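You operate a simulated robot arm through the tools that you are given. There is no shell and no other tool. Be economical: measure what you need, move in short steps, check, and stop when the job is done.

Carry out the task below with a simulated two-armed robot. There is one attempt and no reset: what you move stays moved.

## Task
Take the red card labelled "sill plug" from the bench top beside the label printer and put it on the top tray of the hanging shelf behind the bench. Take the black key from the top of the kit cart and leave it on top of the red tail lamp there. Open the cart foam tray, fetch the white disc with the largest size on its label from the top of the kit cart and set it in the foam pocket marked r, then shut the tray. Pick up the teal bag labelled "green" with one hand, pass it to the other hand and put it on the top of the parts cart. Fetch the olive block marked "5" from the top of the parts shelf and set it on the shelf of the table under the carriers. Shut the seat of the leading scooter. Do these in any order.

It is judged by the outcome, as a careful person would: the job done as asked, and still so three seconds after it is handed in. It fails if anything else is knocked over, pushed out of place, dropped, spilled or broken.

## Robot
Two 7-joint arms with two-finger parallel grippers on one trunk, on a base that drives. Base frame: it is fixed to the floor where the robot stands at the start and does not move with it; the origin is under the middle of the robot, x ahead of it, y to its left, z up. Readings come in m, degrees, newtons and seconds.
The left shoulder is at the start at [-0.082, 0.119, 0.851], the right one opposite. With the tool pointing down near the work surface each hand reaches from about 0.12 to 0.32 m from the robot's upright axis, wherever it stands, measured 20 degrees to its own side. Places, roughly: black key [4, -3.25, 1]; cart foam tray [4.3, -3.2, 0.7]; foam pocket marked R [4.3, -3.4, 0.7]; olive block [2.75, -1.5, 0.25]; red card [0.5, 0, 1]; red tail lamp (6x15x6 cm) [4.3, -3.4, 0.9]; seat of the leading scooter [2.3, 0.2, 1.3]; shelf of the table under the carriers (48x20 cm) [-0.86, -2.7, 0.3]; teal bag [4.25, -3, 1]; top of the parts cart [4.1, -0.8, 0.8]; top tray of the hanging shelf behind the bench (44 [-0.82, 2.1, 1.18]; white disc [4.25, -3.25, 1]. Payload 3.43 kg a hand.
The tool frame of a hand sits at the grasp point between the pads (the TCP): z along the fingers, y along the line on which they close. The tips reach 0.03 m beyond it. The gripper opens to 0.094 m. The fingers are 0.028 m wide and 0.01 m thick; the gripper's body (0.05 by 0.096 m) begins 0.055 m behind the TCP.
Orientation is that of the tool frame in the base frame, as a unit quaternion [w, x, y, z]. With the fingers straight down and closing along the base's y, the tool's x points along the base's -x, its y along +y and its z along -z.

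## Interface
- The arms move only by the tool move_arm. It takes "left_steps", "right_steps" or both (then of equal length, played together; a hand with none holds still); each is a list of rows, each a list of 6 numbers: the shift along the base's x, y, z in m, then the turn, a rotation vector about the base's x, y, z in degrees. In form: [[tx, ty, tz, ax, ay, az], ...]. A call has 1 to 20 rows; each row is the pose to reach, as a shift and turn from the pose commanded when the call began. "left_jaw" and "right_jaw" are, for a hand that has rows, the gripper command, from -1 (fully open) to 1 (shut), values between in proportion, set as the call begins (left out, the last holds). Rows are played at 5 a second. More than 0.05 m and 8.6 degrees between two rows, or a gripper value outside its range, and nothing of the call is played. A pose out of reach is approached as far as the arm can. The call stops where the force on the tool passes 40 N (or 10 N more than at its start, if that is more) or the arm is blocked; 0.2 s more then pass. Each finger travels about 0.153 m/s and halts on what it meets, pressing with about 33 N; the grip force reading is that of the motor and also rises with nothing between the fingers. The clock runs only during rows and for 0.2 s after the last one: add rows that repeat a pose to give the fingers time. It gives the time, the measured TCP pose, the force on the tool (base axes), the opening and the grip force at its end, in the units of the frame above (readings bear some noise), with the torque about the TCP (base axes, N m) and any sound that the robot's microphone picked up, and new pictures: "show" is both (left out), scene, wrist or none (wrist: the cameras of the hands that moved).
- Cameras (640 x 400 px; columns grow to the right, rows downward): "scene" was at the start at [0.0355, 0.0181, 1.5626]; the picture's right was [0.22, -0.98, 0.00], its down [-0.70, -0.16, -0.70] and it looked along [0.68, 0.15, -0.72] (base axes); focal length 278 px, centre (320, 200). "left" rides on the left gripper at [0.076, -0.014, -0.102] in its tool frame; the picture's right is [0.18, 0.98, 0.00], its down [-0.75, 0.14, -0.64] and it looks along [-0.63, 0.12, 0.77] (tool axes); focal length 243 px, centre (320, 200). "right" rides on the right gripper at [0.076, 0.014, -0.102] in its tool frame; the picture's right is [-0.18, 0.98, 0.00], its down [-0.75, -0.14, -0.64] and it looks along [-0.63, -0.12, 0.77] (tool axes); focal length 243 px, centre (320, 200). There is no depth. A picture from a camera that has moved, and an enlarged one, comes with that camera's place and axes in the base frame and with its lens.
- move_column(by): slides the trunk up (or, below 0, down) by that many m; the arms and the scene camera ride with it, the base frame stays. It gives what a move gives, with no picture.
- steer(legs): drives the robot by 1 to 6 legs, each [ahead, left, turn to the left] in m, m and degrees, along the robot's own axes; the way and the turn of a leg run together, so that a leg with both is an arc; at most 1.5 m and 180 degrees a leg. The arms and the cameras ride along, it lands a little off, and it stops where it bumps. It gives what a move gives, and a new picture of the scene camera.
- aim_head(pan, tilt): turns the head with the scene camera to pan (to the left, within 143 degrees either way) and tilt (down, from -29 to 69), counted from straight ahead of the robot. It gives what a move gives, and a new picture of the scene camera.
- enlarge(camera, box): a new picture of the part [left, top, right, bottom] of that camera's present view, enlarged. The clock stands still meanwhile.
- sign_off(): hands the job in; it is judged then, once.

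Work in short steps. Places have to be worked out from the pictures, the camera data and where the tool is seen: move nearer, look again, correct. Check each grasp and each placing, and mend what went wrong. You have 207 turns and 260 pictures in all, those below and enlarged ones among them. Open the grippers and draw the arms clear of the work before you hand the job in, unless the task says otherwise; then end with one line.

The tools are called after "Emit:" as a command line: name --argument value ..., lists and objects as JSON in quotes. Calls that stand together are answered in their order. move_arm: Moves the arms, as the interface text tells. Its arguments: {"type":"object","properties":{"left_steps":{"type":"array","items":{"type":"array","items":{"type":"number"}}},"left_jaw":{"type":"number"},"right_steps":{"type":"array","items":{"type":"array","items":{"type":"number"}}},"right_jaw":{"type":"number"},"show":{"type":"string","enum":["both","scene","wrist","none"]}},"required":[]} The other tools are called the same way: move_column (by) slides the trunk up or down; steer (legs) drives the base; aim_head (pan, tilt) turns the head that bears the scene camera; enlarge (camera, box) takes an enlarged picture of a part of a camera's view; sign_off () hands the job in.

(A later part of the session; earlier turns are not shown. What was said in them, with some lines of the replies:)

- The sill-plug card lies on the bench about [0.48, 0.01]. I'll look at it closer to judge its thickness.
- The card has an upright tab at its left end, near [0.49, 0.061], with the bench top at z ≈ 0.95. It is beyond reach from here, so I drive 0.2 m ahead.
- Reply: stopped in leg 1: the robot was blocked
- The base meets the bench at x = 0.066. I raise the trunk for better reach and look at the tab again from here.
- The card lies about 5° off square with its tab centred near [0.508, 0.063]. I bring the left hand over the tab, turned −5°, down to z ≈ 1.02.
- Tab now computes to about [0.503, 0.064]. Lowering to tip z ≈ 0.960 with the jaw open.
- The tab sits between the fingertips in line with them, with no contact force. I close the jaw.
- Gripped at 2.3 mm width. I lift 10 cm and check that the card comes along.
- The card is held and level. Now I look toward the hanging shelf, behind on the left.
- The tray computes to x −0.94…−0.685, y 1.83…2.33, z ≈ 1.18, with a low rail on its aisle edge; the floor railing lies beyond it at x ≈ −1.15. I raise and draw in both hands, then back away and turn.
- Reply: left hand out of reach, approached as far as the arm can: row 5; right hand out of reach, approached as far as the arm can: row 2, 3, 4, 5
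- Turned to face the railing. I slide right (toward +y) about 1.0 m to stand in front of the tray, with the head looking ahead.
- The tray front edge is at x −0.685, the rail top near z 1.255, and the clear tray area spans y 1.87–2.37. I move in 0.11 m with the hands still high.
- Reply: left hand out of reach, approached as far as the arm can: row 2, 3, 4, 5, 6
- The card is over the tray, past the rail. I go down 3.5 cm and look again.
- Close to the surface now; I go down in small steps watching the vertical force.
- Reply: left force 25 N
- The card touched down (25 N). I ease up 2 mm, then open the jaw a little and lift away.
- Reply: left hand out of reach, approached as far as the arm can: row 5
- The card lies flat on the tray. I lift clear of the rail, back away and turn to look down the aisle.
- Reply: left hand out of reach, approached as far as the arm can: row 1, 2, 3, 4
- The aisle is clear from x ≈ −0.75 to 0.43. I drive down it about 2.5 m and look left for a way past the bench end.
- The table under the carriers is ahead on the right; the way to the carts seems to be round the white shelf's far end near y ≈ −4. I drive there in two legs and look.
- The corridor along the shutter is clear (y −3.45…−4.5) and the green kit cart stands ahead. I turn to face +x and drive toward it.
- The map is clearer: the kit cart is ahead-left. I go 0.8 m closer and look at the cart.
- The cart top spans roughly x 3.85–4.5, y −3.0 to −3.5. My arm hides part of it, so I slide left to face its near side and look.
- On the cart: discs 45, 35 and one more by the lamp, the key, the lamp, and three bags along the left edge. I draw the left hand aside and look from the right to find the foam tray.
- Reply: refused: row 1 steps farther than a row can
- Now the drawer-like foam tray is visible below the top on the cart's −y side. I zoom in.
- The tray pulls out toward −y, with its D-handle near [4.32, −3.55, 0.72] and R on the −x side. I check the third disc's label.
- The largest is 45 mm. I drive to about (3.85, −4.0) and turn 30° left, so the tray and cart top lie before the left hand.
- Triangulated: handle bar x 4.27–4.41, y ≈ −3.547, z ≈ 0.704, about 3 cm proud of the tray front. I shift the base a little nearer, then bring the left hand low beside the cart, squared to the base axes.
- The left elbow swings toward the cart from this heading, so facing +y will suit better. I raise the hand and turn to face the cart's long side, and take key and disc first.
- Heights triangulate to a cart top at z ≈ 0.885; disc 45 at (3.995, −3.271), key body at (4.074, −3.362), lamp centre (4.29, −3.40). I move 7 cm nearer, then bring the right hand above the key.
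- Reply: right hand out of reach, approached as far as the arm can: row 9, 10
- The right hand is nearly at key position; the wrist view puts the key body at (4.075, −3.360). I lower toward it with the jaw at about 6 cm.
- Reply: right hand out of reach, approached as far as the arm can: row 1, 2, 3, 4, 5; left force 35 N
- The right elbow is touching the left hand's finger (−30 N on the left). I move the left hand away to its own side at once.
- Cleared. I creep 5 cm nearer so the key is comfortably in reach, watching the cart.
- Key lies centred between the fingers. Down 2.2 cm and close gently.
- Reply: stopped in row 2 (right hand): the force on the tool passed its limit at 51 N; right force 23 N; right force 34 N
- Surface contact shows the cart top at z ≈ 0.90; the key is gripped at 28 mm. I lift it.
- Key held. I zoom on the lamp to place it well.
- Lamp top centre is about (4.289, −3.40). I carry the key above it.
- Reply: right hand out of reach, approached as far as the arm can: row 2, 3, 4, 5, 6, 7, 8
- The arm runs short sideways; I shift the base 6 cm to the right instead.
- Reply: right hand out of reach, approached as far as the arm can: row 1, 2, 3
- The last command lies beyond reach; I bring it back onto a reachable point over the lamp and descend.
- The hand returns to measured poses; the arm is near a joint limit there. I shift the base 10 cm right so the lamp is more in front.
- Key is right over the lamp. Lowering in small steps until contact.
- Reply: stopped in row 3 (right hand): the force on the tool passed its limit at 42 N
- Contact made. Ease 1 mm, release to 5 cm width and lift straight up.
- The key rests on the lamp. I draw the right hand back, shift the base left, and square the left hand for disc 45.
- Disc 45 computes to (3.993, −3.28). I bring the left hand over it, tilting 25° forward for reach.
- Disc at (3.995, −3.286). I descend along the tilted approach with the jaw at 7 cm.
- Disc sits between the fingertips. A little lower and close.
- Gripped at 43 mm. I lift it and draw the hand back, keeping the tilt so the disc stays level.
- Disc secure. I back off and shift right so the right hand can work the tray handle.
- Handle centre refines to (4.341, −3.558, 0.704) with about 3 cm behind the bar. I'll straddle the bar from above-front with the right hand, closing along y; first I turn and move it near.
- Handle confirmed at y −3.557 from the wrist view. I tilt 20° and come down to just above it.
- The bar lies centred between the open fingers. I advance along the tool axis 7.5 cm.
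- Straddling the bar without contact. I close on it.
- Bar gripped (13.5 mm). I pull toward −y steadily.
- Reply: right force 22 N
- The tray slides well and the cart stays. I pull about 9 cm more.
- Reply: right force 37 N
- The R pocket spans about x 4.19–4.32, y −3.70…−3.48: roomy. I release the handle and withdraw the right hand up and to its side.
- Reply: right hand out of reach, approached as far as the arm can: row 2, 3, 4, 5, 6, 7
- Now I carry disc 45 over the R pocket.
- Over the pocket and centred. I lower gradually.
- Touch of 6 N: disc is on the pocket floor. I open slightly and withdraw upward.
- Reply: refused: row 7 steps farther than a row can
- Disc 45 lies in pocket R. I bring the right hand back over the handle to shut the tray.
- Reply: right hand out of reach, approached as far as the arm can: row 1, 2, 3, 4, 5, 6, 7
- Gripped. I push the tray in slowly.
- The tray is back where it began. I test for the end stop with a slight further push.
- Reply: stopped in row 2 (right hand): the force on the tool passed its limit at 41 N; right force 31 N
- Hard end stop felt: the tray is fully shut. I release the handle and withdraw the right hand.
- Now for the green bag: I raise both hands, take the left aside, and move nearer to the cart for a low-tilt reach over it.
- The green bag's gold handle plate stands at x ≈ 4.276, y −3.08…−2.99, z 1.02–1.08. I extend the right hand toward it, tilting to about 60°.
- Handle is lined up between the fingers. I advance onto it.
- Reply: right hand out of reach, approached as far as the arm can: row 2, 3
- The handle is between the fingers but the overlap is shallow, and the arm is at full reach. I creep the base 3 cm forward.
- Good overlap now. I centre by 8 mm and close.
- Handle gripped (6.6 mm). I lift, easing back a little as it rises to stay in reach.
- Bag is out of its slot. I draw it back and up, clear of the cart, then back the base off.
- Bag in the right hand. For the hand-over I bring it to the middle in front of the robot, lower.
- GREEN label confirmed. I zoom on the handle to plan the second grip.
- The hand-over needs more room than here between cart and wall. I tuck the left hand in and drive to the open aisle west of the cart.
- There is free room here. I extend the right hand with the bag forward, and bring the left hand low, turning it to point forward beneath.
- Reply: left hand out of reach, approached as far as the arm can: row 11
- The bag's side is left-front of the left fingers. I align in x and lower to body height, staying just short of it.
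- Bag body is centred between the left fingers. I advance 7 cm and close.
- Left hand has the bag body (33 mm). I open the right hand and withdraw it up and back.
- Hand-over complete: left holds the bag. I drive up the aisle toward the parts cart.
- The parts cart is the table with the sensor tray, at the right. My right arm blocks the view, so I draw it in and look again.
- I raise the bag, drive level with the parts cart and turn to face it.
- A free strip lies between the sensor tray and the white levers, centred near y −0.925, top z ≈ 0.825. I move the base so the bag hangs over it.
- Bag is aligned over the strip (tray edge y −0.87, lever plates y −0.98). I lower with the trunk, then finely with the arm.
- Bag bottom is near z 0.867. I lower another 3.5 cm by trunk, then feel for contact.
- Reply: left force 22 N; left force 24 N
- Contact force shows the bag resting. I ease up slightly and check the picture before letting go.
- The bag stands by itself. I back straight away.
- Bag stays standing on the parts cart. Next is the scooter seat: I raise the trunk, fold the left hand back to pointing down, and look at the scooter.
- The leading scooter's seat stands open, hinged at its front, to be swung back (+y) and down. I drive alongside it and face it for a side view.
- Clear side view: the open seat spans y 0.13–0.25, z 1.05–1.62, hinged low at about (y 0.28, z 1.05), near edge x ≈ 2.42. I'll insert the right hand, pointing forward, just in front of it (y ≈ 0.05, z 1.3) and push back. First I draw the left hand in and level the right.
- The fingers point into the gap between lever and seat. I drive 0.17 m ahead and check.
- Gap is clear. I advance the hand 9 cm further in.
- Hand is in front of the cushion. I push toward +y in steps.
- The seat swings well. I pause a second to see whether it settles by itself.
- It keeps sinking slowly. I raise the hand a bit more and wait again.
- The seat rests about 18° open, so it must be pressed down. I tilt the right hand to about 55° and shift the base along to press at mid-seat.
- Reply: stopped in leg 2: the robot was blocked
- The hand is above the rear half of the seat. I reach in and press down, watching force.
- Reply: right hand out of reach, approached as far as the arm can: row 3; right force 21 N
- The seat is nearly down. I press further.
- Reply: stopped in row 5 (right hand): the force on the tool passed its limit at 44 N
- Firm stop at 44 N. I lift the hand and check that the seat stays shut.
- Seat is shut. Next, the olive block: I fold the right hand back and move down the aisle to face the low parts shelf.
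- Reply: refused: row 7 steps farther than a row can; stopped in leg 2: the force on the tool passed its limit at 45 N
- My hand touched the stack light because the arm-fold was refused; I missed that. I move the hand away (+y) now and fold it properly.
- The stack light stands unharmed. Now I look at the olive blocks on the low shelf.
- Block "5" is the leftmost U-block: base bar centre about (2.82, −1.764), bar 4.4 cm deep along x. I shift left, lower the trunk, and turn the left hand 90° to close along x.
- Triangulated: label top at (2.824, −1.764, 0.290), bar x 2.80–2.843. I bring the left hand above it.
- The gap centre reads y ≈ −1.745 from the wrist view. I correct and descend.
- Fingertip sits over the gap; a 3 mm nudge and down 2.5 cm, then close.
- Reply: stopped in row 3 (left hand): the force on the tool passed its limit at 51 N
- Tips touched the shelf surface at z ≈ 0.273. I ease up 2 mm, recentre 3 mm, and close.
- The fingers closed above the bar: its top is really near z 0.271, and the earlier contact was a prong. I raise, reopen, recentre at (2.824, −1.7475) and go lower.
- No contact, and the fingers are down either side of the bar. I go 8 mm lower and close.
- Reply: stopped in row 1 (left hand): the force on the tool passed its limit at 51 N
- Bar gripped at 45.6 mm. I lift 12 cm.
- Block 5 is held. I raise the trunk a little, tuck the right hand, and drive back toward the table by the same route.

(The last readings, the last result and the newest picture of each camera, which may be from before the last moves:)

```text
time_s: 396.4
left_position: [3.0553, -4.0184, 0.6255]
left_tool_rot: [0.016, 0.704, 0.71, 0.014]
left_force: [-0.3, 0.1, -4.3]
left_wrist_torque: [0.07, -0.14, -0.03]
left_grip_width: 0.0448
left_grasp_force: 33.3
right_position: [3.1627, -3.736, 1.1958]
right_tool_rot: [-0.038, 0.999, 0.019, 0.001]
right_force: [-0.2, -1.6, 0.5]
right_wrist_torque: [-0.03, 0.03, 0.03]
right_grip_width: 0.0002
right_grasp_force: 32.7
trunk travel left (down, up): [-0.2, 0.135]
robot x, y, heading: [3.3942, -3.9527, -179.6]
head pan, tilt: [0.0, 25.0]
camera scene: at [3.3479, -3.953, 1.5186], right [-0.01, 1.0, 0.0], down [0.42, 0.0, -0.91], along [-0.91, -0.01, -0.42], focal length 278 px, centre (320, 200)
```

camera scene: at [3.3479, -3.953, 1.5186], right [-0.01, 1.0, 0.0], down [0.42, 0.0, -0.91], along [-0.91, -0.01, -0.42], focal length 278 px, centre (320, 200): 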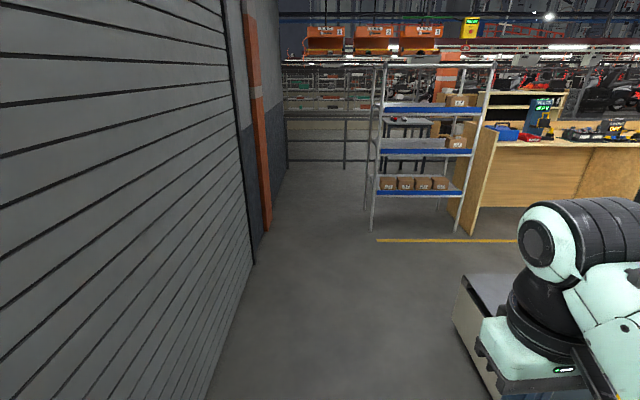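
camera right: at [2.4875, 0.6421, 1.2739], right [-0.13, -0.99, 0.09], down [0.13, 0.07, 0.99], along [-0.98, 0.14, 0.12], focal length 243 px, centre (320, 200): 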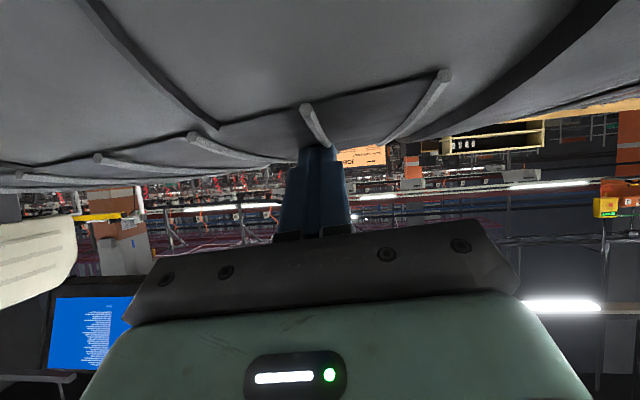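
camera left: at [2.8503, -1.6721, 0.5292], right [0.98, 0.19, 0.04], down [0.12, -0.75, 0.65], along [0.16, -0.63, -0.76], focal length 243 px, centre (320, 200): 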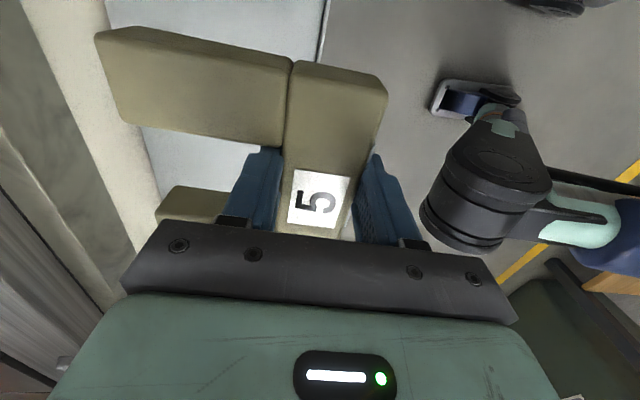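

Corridor is clear. I drive west along it.

Emit:
steer --legs '[[0, 0.04, 0], [1.5, 0, 0], [1.5, 0, 0], [0.4, 0, 0]]'

Emit:
aim_head --pan -30 --tilt 30

```text
time_s: 413.3
left_position: [-0.2971, -4.0558, 0.6261]
left_tool_rot: [0.016, 0.71, 0.704, 0.014]
left_force: [0.1, 0.1, -4.8]
left_wrist_torque: [0.05, -0.11, 0.0]
left_grip_width: 0.0448
left_grasp_force: 33.1
right_position: [-0.1853, -3.7774, 1.1953]
right_tool_rot: [-0.038, 0.999, 0.011, 0.002]
right_force: [-1.0, -1.1, 0.7]
right_wrist_torque: [0.0, -0.03, 0.0]
right_grip_width: 0.0
right_grasp_force: 32.7
trunk travel left (down, up): [-0.2, 0.135]
robot x, y, heading: [0.048, -4.0016, 179.8]
head pan, tilt: [0.0, 25.0]
camera scene: at [-0.0041, -3.9958, 1.5186], right [0.01, 1.0, 0.0], down [0.42, 0.0, -0.91], along [-0.91, 0.01, -0.42], focal length 278 px, centre (320, 200)
```

scene: 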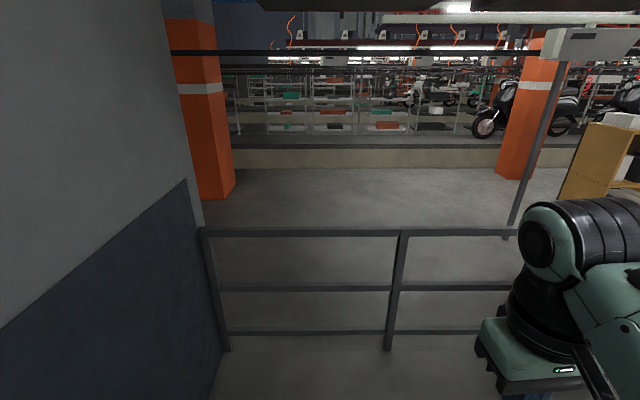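

```text
time_s: 414.3
left_position: [-0.2962, -4.0565, 0.6257]
left_tool_rot: [0.016, 0.711, 0.703, 0.013]
left_force: [-0.7, -0.5, -3.8]
left_wrist_torque: [0.07, -0.12, 0.02]
left_grip_width: 0.0447
left_grasp_force: 33.1
right_position: [-0.1847, -3.7777, 1.1957]
right_tool_rot: [-0.038, 0.999, 0.01, 0.002]
right_force: [0.6, 0.4, -0.1]
right_wrist_torque: [0.0, 0.0, 0.03]
right_grip_width: 0.0
right_grasp_force: 33.0
trunk travel left (down, up): [-0.2, 0.135]
robot x, y, heading: [0.0457, -3.9996, 179.7]
head pan, tilt: [-30.0, 30.0]
camera scene: at [0.0105, -3.9507, 1.5107], right [0.51, 0.86, 0.0], down [0.43, -0.25, -0.87], along [-0.75, 0.44, -0.5], focal length 278 px, centre (320, 200)
```

scene: 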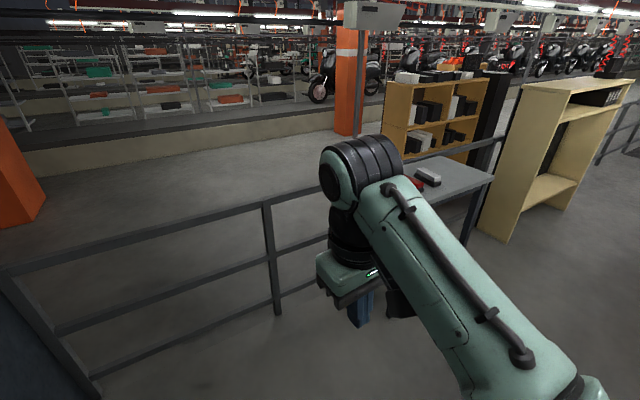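

I move to stand in front of the table, facing it.

Emit:
steer --legs '[[0.17, 0, 0.3], [0, -1.25, 0]]'

Emit:
aim_head --pan 8 --tilt 45

```text
time_s: 426.5
left_position: [-0.4585, -2.8038, 0.6265]
left_tool_rot: [0.016, 0.714, 0.7, 0.013]
left_force: [-0.1, 0.4, -3.2]
left_wrist_torque: [0.06, -0.12, -0.03]
left_grip_width: 0.0446
left_grasp_force: 32.8
right_position: [-0.3431, -2.524, 1.1961]
right_tool_rot: [-0.039, 0.999, 0.006, 0.002]
right_force: [0.5, -0.1, -0.1]
right_wrist_torque: [0.01, 0.02, 0.04]
right_grip_width: 0.0
right_grasp_force: 32.9
trunk travel left (down, up): [-0.2, 0.135]
robot x, y, heading: [-0.1144, -2.7446, 179.2]
head pan, tilt: [-30.0, 30.0]
camera scene: at [-0.1505, -2.7001, 1.5107], right [0.51, 0.86, 0.0], down [0.43, -0.26, -0.87], along [-0.74, 0.45, -0.5], focal length 278 px, centre (320, 200)
```

scene: 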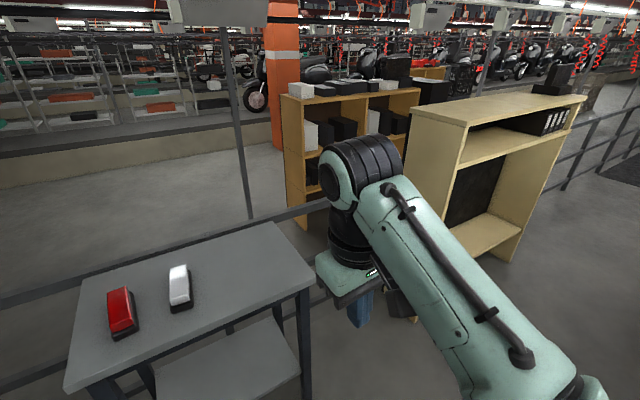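

```text
time_s: 427.6
left_position: [-0.4591, -2.8035, 0.6246]
left_tool_rot: [0.016, 0.714, 0.7, 0.014]
left_force: [0.3, 0.7, -3.6]
left_wrist_torque: [0.06, -0.1, 0.03]
left_grip_width: 0.0448
left_grasp_force: 32.8
right_position: [-0.3437, -2.5248, 1.1956]
right_tool_rot: [-0.038, 0.999, 0.007, 0.001]
right_force: [-0.1, 0.6, 0.2]
right_wrist_torque: [-0.02, 0.02, 0.01]
right_grip_width: 0.0
right_grasp_force: 32.9
trunk travel left (down, up): [-0.2, 0.135]
robot x, y, heading: [-0.1164, -2.7464, 179.1]
head pan, tilt: [8.0, 45.0]
camera scene: at [-0.1536, -2.7566, 1.4881], right [-0.12, 0.99, 0.0], down [0.7, 0.09, -0.71], along [-0.7, -0.09, -0.71], focal length 278 px, centre (320, 200)
```

scene: 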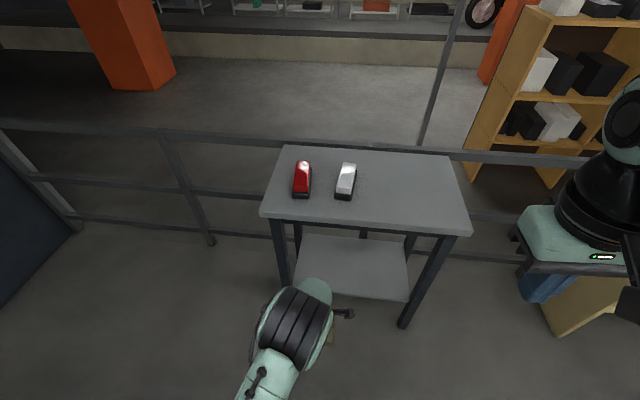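

Table: lower shelf front edge x ≈ −0.74 at z ≈ 0.3, top edge x ≈ −0.70 at z ≈ 0.8. I lower the trunk, then move in so the block passes under the top.

Emit:
move_column --by -0.2

Emit:
steer --legs '[[0.1, -0.06, 0.8]]'

Emit:
aim_head --pan 0 --tilt 45

Emit:
enlarge --camera "left" --box '[0, 0, 640, 400]'

```text
time_s: 429.8
left_position: [-0.4588, -2.8032, 0.4255]
left_tool_rot: [0.016, 0.713, 0.7, 0.014]
left_force: [1.3, 1.0, -4.2]
left_wrist_torque: [0.05, -0.14, -0.02]
left_grip_width: 0.0448
left_grasp_force: 33.0
right_position: [-0.3432, -2.5246, 0.9953]
right_tool_rot: [-0.038, 0.999, 0.006, 0.002]
right_force: [0.1, -0.3, -0.4]
right_wrist_torque: [-0.03, 0.01, 0.02]
right_grip_width: 0.0
right_grasp_force: 32.9
trunk travel left (down, up): [0.0, 0.335]
robot x, y, heading: [-0.1135, -2.7465, 179.1]
head pan, tilt: [8.0, 45.0]
```

```text
time_s: 431.0
left_position: [-0.5573, -2.748, 0.425]
left_tool_rot: [0.017, 0.708, 0.706, 0.015]
left_force: [-0.4, -0.3, -5.1]
left_wrist_torque: [0.07, -0.09, -0.01]
left_grip_width: 0.0448
left_grasp_force: 32.6
right_position: [-0.4471, -2.4669, 0.9957]
right_tool_rot: [-0.038, 0.999, 0.013, 0.002]
right_force: [-0.4, -0.5, -0.9]
right_wrist_torque: [0.0, -0.02, -0.01]
right_grip_width: 0.0001
right_grasp_force: 33.4
trunk travel left (down, up): [0.0, 0.335]
robot x, y, heading: [-0.215, -2.6863, 179.9]
head pan, tilt: [8.0, 45.0]
camera scene: at [-0.3, -2.6972, 1.2866], right [-0.14, 0.99, 0.0], down [0.7, 0.1, -0.71], along [-0.7, -0.1, -0.71], focal length 278 px, centre (320, 200)
```

scene: 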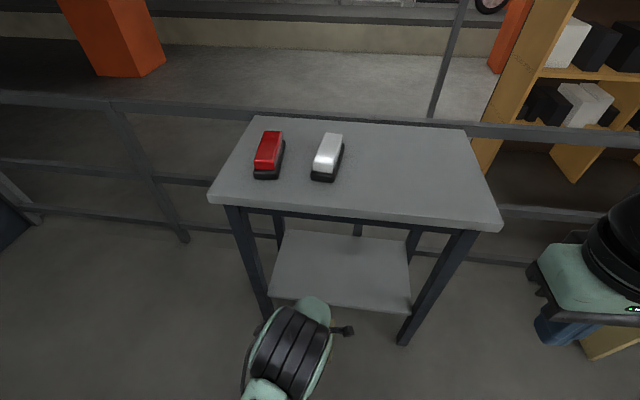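

```text
time_s: 431.7
left_position: [-0.5567, -2.748, 0.4267]
left_tool_rot: [0.017, 0.708, 0.706, 0.015]
left_force: [0.4, 0.5, -3.9]
left_wrist_torque: [0.07, -0.12, 0.04]
left_grip_width: 0.0446
left_grasp_force: 33.0
right_position: [-0.4455, -2.4686, 0.9955]
right_tool_rot: [-0.038, 0.999, 0.013, 0.002]
right_force: [0.1, -0.1, -0.1]
right_wrist_torque: [0.0, -0.04, -0.03]
right_grip_width: 0.0
right_grasp_force: 33.0
trunk travel left (down, up): [0.0, 0.335]
robot x, y, heading: [-0.214, -2.6851, 179.9]
head pan, tilt: [0.0, 45.0]
camera scene: at [-0.3004, -2.6861, 1.2867], right [0.0, 1.0, 0.0], down [0.71, 0.0, -0.71], along [-0.71, 0.0, -0.71], focal length 278 px, centre (320, 200)
```

scene: 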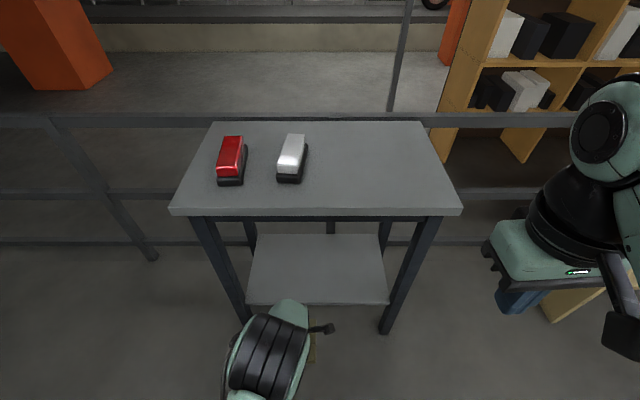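

```text
1.00 times, centred on (320, 200) of left (not enlarged: the box is as wide or as high as the picture)
camera zoom: at [-0.5761, -2.6717, 0.528], right [0.98, 0.18, 0.04], down [0.11, -0.75, 0.65], along [0.15, -0.63, -0.76], focal length 243 px, centre (320, 200)
```

zoom: 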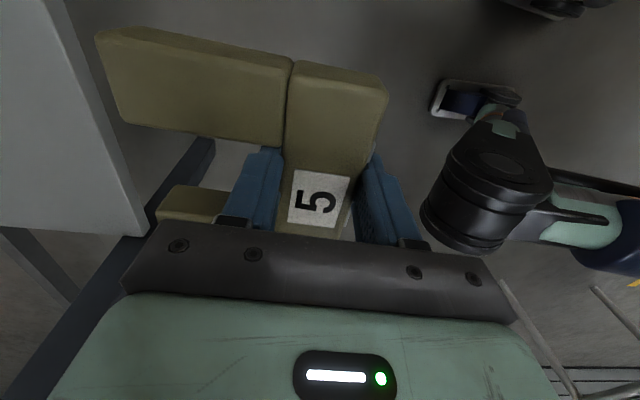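

Shelf front is at x ≈ −0.754, legs near y −2.98 and −2.40. I shift right 10 cm to keep my elbow clear of the leg, close in, and reach under the top.

Emit:
steer --legs '[[0, -0.1, 0], [0.11, 0, 0]]'

Emit:
move_arm --left_steps '[[-0.03, 0, 0, 0, 0, 0], [-0.06, 0, 0, 0, 0, 0], [-0.09, 0, 0, 0, 0, 0]]'

```text
time_s: 434.0
left_position: [-0.6637, -2.6522, 0.4246]
left_tool_rot: [0.017, 0.707, 0.707, 0.014]
left_force: [0.5, -0.5, -4.3]
left_wrist_torque: [0.1, -0.14, -0.01]
left_grip_width: 0.0449
left_grasp_force: 33.6
right_position: [-0.5555, -2.3719, 0.9957]
right_tool_rot: [-0.039, 0.999, 0.015, 0.001]
right_force: [-0.3, 1.2, -0.4]
right_wrist_torque: [0.02, 0.0, 0.03]
right_grip_width: 0.0001
right_grasp_force: 32.8
trunk travel left (down, up): [0.0, 0.335]
robot x, y, heading: [-0.3216, -2.5884, -179.9]
head pan, tilt: [0.0, 45.0]
camera scene: at [-0.4089, -2.5883, 1.2866], right [0.0, 1.0, 0.0], down [0.71, 0.0, -0.71], along [-0.71, 0.0, -0.71], focal length 278 px, centre (320, 200)
```

scene: 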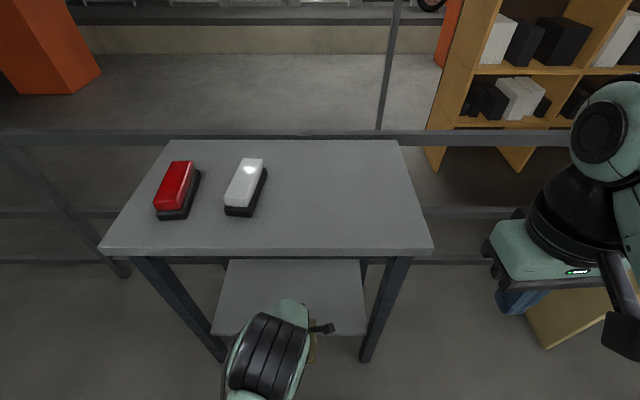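

```text
time_s: 434.8
left_position: [-0.7543, -2.6518, 0.4241]
left_tool_rot: [0.017, 0.707, 0.707, 0.014]
left_force: [-0.3, 0.0, -4.6]
left_wrist_torque: [0.07, -0.14, -0.01]
left_grip_width: 0.0449
left_grasp_force: 32.5
right_position: [-0.5541, -2.3716, 0.9951]
right_tool_rot: [-0.04, 0.999, 0.015, 0.002]
right_force: [-0.4, 0.5, -0.2]
right_wrist_torque: [-0.03, 0.02, -0.01]
right_grip_width: 0.0
right_grasp_force: 32.9
trunk travel left (down, up): [0.0, 0.335]
robot x, y, heading: [-0.3224, -2.5919, -179.8]
head pan, tilt: [0.0, 45.0]
camera scene: at [-0.4086, -2.5884, 1.2866], right [0.0, 1.0, 0.0], down [0.71, 0.0, -0.71], along [-0.71, 0.0, -0.71], focal length 278 px, centre (320, 200)
camera left: at [-0.7744, -2.5751, 0.527], right [0.98, 0.18, 0.04], down [0.11, -0.75, 0.65], along [0.15, -0.63, -0.76], focal length 243 px, centre (320, 200)
```

scene: 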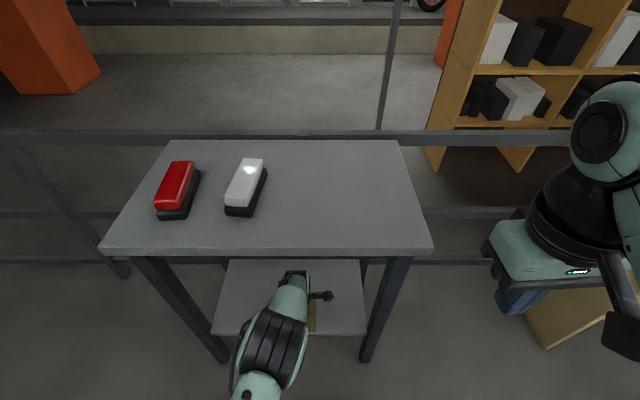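
left: 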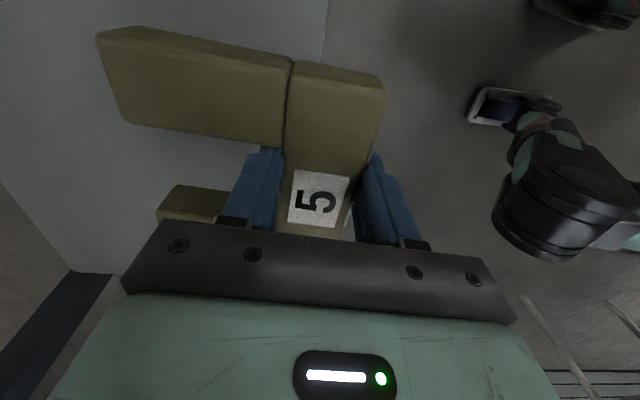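

Clear. I go 7.5 cm further in, then lower.

Emit:
move_arm --left_steps '[[-0.03, 0, 0, 0, 0, 0], [-0.06, 0, 0, 0, 0, 0], [-0.078, 0, 0, 0, 0, 0], [-0.078, 0, -0.03, 0, 0, 0], [-0.078, 0, -0.06, 0, 0, 0], [-0.078, 0, -0.06, 0, 0, 0]]'

```text
time_s: 436.2
left_position: [-0.8307, -2.652, 0.3644]
left_tool_rot: [0.017, 0.706, 0.707, 0.014]
left_force: [-0.5, -0.2, -4.4]
left_wrist_torque: [0.03, -0.11, 0.0]
left_grip_width: 0.0447
left_grasp_force: 33.0
right_position: [-0.5549, -2.3697, 0.9949]
right_tool_rot: [-0.039, 0.999, 0.014, 0.001]
right_force: [0.5, 0.2, 0.9]
right_wrist_torque: [-0.03, 0.02, 0.03]
right_grip_width: 0.0002
right_grasp_force: 32.8
trunk travel left (down, up): [0.0, 0.335]
robot x, y, heading: [-0.3218, -2.589, -179.9]
head pan, tilt: [0.0, 45.0]
camera scene: at [-0.4085, -2.5883, 1.2867], right [0.0, 1.0, 0.0], down [0.71, 0.0, -0.71], along [-0.71, 0.0, -0.71], focal length 278 px, centre (320, 200)
camera left: at [-0.8507, -2.5752, 0.4674], right [0.98, 0.18, 0.04], down [0.11, -0.75, 0.65], along [0.15, -0.63, -0.76], focal length 243 px, centre (320, 200)
```

scene: 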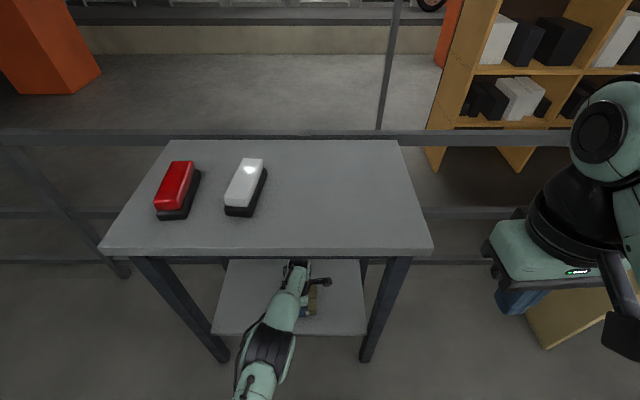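
left: 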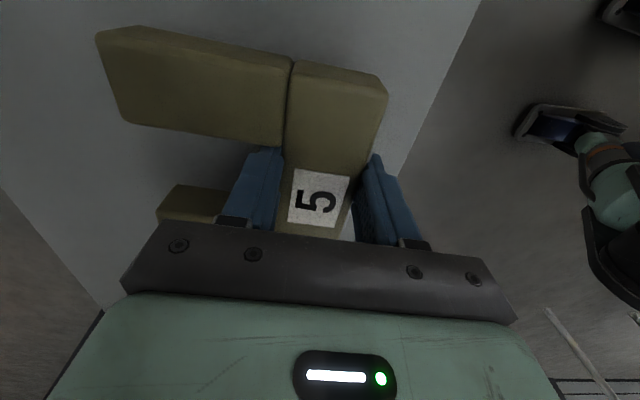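

Over the shelf. Lowering to contact.

Emit:
move_arm --left_steps '[[0, 0, -0.01, 0, 0, 0], [0, 0, -0.02, 0, 0, 0], [0, 0, -0.02, 0, 0, 0]]' --show "none"

Emit:
move_arm --left_steps '[[0, 0, -0.004, 0, 0, 0], [0, 0, -0.008, 0, 0, 0], [0, 0, -0.012, 0, 0, 0], [0, 0, -0.012, 0, 0, 0]]' --show "none"

```text
time_s: 437.0
left_position: [-0.831, -2.6518, 0.345]
left_tool_rot: [0.016, 0.707, 0.707, 0.014]
left_force: [-0.1, -0.6, -3.9]
left_wrist_torque: [0.02, -0.08, 0.02]
left_grip_width: 0.0448
left_grasp_force: 33.8
right_position: [-0.556, -2.3708, 0.9951]
right_tool_rot: [-0.039, 0.999, 0.014, 0.001]
right_force: [-0.4, 0.6, 0.1]
right_wrist_torque: [-0.01, 0.0, -0.02]
right_grip_width: 0.0
right_grasp_force: 32.8
trunk travel left (down, up): [0.0, 0.335]
robot x, y, heading: [-0.3261, -2.5889, -179.8]
head pan, tilt: [0.0, 45.0]
```

```text
time_s: 438.0
left_position: [-0.8341, -2.652, 0.3361]
left_tool_rot: [0.013, 0.707, 0.707, 0.012]
left_force: [4.8, -3.2, 28.9]
left_wrist_torque: [0.25, 0.5, 0.18]
left_grip_width: 0.0456
left_grasp_force: 33.0
right_position: [-0.5529, -2.3711, 0.9948]
right_tool_rot: [-0.038, 0.999, 0.014, 0.0]
right_force: [0.3, -0.7, 0.9]
right_wrist_torque: [0.0, -0.02, -0.02]
right_grip_width: 0.0002
right_grasp_force: 32.2
trunk travel left (down, up): [0.0, 0.335]
robot x, y, heading: [-0.3228, -2.5856, -179.9]
head pan, tilt: [0.0, 45.0]
```

Contact at z 0.336 with 29 N. I ease 2 mm, open to clear the bar, and lift out.

Emit:
move_arm --left_steps '[[0, 0, 0.002, 0, 0, 0], [0, 0, 0.002, 0, 0, 0]]' --show "none"

Emit:
move_arm --left_steps '[[0, 0, 0, 0, 0, 0], [0, 0, 0, 0, 0, 0], [0, 0, 0.02, 0, 0, 0], [0, 0, 0.05, 0, 0, 0], [0, 0, 0.08, 0, 0, 0]]' --left_jaw -0.4

```text
time_s: 438.6
left_position: [-0.8338, -2.6509, 0.3366]
left_tool_rot: [0.015, 0.707, 0.707, 0.012]
left_force: [-0.9, -1.5, 22.9]
left_wrist_torque: [0.42, 1.3, 0.18]
left_grip_width: 0.0455
left_grasp_force: 32.7
right_position: [-0.5539, -2.3706, 0.9952]
right_tool_rot: [-0.038, 0.999, 0.014, 0.001]
right_force: [0.2, 0.1, -0.6]
right_wrist_torque: [0.03, -0.03, -0.01]
right_grip_width: 0.0
right_grasp_force: 32.7
trunk travel left (down, up): [0.0, 0.335]
robot x, y, heading: [-0.3234, -2.5897, -179.7]
head pan, tilt: [0.0, 45.0]
```

```text
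time_s: 439.8
left_position: [-0.8314, -2.6516, 0.4167]
left_tool_rot: [0.016, 0.707, 0.707, 0.014]
left_force: [0.9, 0.5, 0.8]
left_wrist_torque: [0.0, -0.03, 0.04]
left_grip_width: 0.0658
left_grasp_force: 0.0
right_position: [-0.5541, -2.3714, 0.9948]
right_tool_rot: [-0.038, 0.999, 0.015, 0.001]
right_force: [0.1, -0.6, -0.2]
right_wrist_torque: [-0.03, -0.03, 0.0]
right_grip_width: 0.0
right_grasp_force: 32.6
trunk travel left (down, up): [0.0, 0.335]
robot x, y, heading: [-0.3207, -2.5913, -179.8]
head pan, tilt: [0.0, 45.0]
camera scene: at [-0.408, -2.5882, 1.2867], right [0.0, 1.0, 0.0], down [0.71, 0.0, -0.71], along [-0.71, 0.0, -0.71], focal length 278 px, centre (320, 200)
camera left: at [-0.8513, -2.575, 0.5186], right [0.98, 0.18, 0.04], down [0.11, -0.75, 0.65], along [0.15, -0.63, -0.76], focal length 243 px, centre (320, 200)
```

scene: 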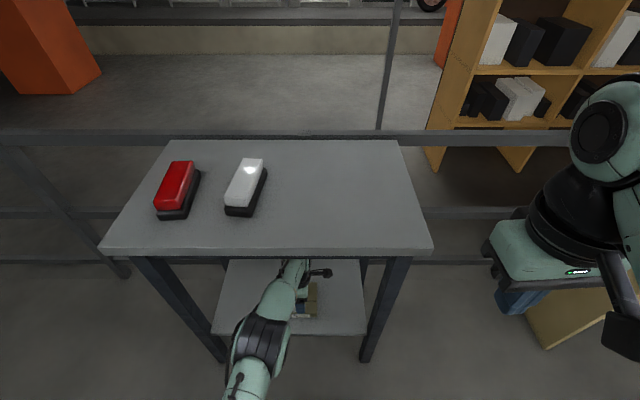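
left: 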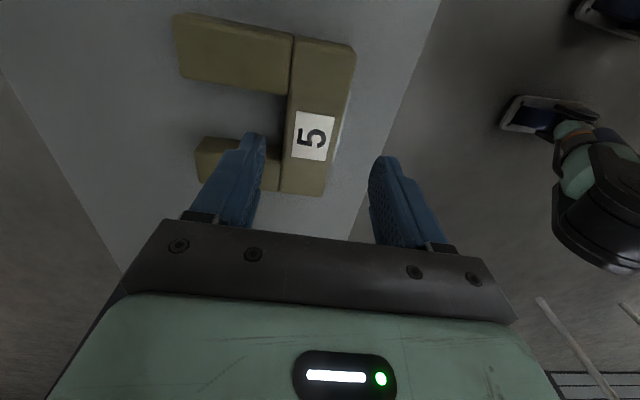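

Block 5 rests on the shelf. I back straight out from under the table.

Emit:
steer --legs '[[-0.35, 0, 0]]'

Emit:
enlarge --camera "scene" --box '[180, 130, 440, 330]'

```text
time_s: 442.1
left_position: [-0.4801, -2.6493, 0.416]
left_tool_rot: [0.016, 0.709, 0.705, 0.014]
left_force: [0.2, -0.8, -0.4]
left_wrist_torque: [0.03, -0.05, 0.0]
left_grip_width: 0.0656
left_grasp_force: 0.1
right_position: [-0.2011, -2.3704, 0.9946]
right_tool_rot: [-0.039, 0.999, 0.013, 0.001]
right_force: [0.5, 0.1, 0.2]
right_wrist_torque: [0.0, -0.01, -0.01]
right_grip_width: 0.0
right_grasp_force: 32.6
trunk travel left (down, up): [0.0, 0.335]
robot x, y, heading: [0.0313, -2.5904, 179.7]
head pan, tilt: [0.0, 45.0]
camera scene: at [-0.0553, -2.5882, 1.2867], right [0.0, 1.0, 0.0], down [0.71, 0.0, -0.71], along [-0.71, 0.0, -0.71], focal length 278 px, centre (320, 200)
```

scene: 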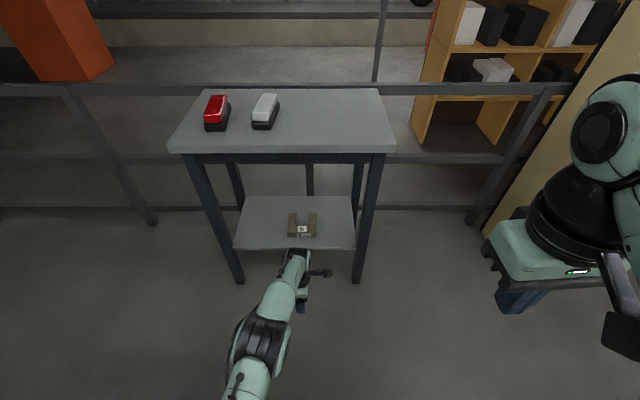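

```text
2.00 times, centred on (310, 230) of scene
camera zoom: at [-0.0553, -2.5882, 1.2867], right [0.0, 1.0, 0.0], down [0.71, 0.0, -0.71], along [-0.71, 0.0, -0.71], focal length 557 px, centre (340, 140)
```

zoom: 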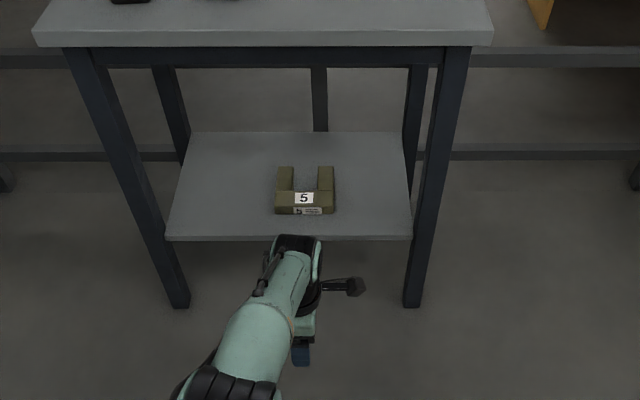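

Block 5 is well placed. I raise the trunk, open the grippers, draw the left hand up, and take a look back at the scooter seat.

Emit:
move_arm --left_steps '[[0.03, 0, 0.03, 0, 0, 0], [0.06, 0, 0.06, 0, 0, 0], [0.09, 0, 0.09, 0, 0, 0], [0.12, 0, 0.12, 0, 0, 0]]' --right_steps '[[0, 0, 0, 0, 0, 0], [0, 0, 0, 0, 0, 0], [0, 0, 0, 0, 0, 0], [0, 0, 0, 0, 0, 0]]' --left_jaw -1 --right_jaw -1 --show "none"

Emit:
move_column --by 0.335

Emit:
aim_head --pan -127 --tilt 5

Emit:
enlarge --camera "scene" --box '[240, 130, 400, 260]'

```text
time_s: 443.1
left_position: [-0.3608, -2.6497, 0.5368]
left_tool_rot: [0.016, 0.709, 0.705, 0.014]
left_force: [0.1, 1.1, 0.5]
left_wrist_torque: [-0.02, 0.0, 0.0]
left_grip_width: 0.0938
left_grasp_force: 0.0
right_position: [-0.2001, -2.3711, 0.9949]
right_tool_rot: [-0.038, 0.999, 0.012, 0.001]
right_force: [-0.6, -0.1, -1.0]
right_wrist_torque: [0.02, 0.0, 0.01]
right_grip_width: 0.0939
right_grasp_force: 0.1
trunk travel left (down, up): [0.0, 0.335]
robot x, y, heading: [0.0321, -2.5877, 179.8]
head pan, tilt: [0.0, 45.0]
```

```text
time_s: 446.3
left_position: [-0.359, -2.6487, 0.8702]
left_tool_rot: [0.016, 0.708, 0.705, 0.013]
left_force: [0.3, 1.2, -0.3]
left_wrist_torque: [0.0, -0.02, -0.02]
left_grip_width: 0.0939
left_grasp_force: 0.2
right_position: [-0.1988, -2.3694, 1.33]
right_tool_rot: [-0.039, 0.999, 0.013, 0.001]
right_force: [-0.3, 0.1, -0.3]
right_wrist_torque: [-0.02, 0.03, -0.02]
right_grip_width: 0.094
right_grasp_force: 0.1
trunk travel left (down, up): [-0.335, 0.0]
robot x, y, heading: [0.0305, -2.5862, 179.6]
head pan, tilt: [0.0, 45.0]
```

```text
time_s: 448.4
left_position: [-0.3588, -2.6495, 0.8708]
left_tool_rot: [0.016, 0.709, 0.705, 0.014]
left_force: [0.0, -0.7, -0.3]
left_wrist_torque: [0.02, -0.05, 0.01]
left_grip_width: 0.0939
left_grasp_force: 0.2
right_position: [-0.2002, -2.37, 1.3299]
right_tool_rot: [-0.038, 0.999, 0.012, 0.002]
right_force: [-0.4, -0.3, -0.6]
right_wrist_torque: [0.0, -0.05, 0.0]
right_grip_width: 0.0939
right_grasp_force: 0.0
trunk travel left (down, up): [-0.335, 0.0]
robot x, y, heading: [0.0306, -2.5897, 179.7]
head pan, tilt: [-127.0, 5.0]
camera scene: at [0.1312, -2.5156, 1.6899], right [0.8, -0.6, 0.0], down [-0.05, -0.07, -1.0], along [0.6, 0.79, -0.09], focal length 278 px, centre (320, 200)
```

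scene: 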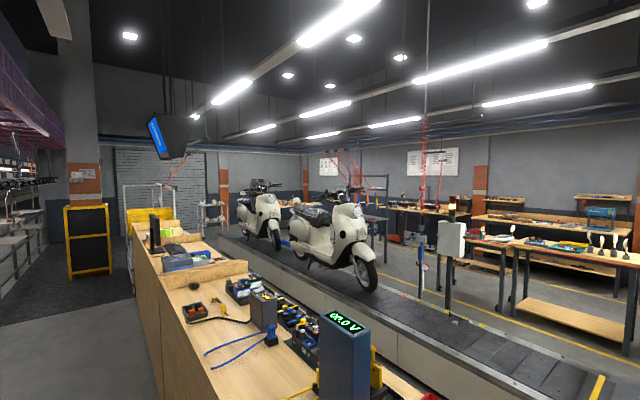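

```text
3.08 times, centred on (320, 195) of scene
camera zoom: at [0.1312, -2.5156, 1.6899], right [0.8, -0.6, 0.0], down [-0.05, -0.07, -1.0], along [0.6, 0.79, -0.09], focal length 856 px, centre (320, 215)
```

zoom: 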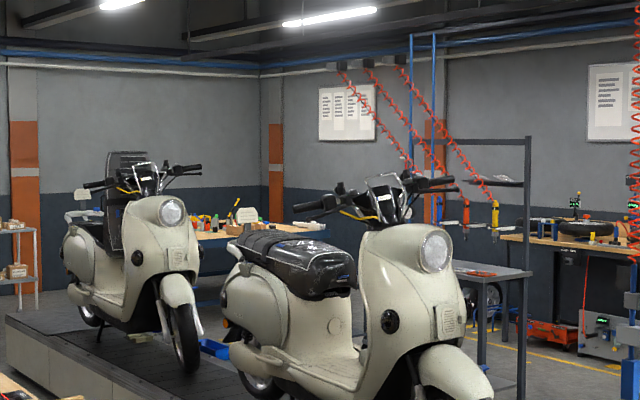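

The leading scooter's seat is shut and stays so; all six jobs are done, grippers open and arms clear. I hand the job in.

Emit:
sign_off

```text
The job is handed in.
```

All six tasks are done and the job is handed in. On the way, the right hand bumped the conveyor's stack light (about 45 N); it was still upright afterwards.
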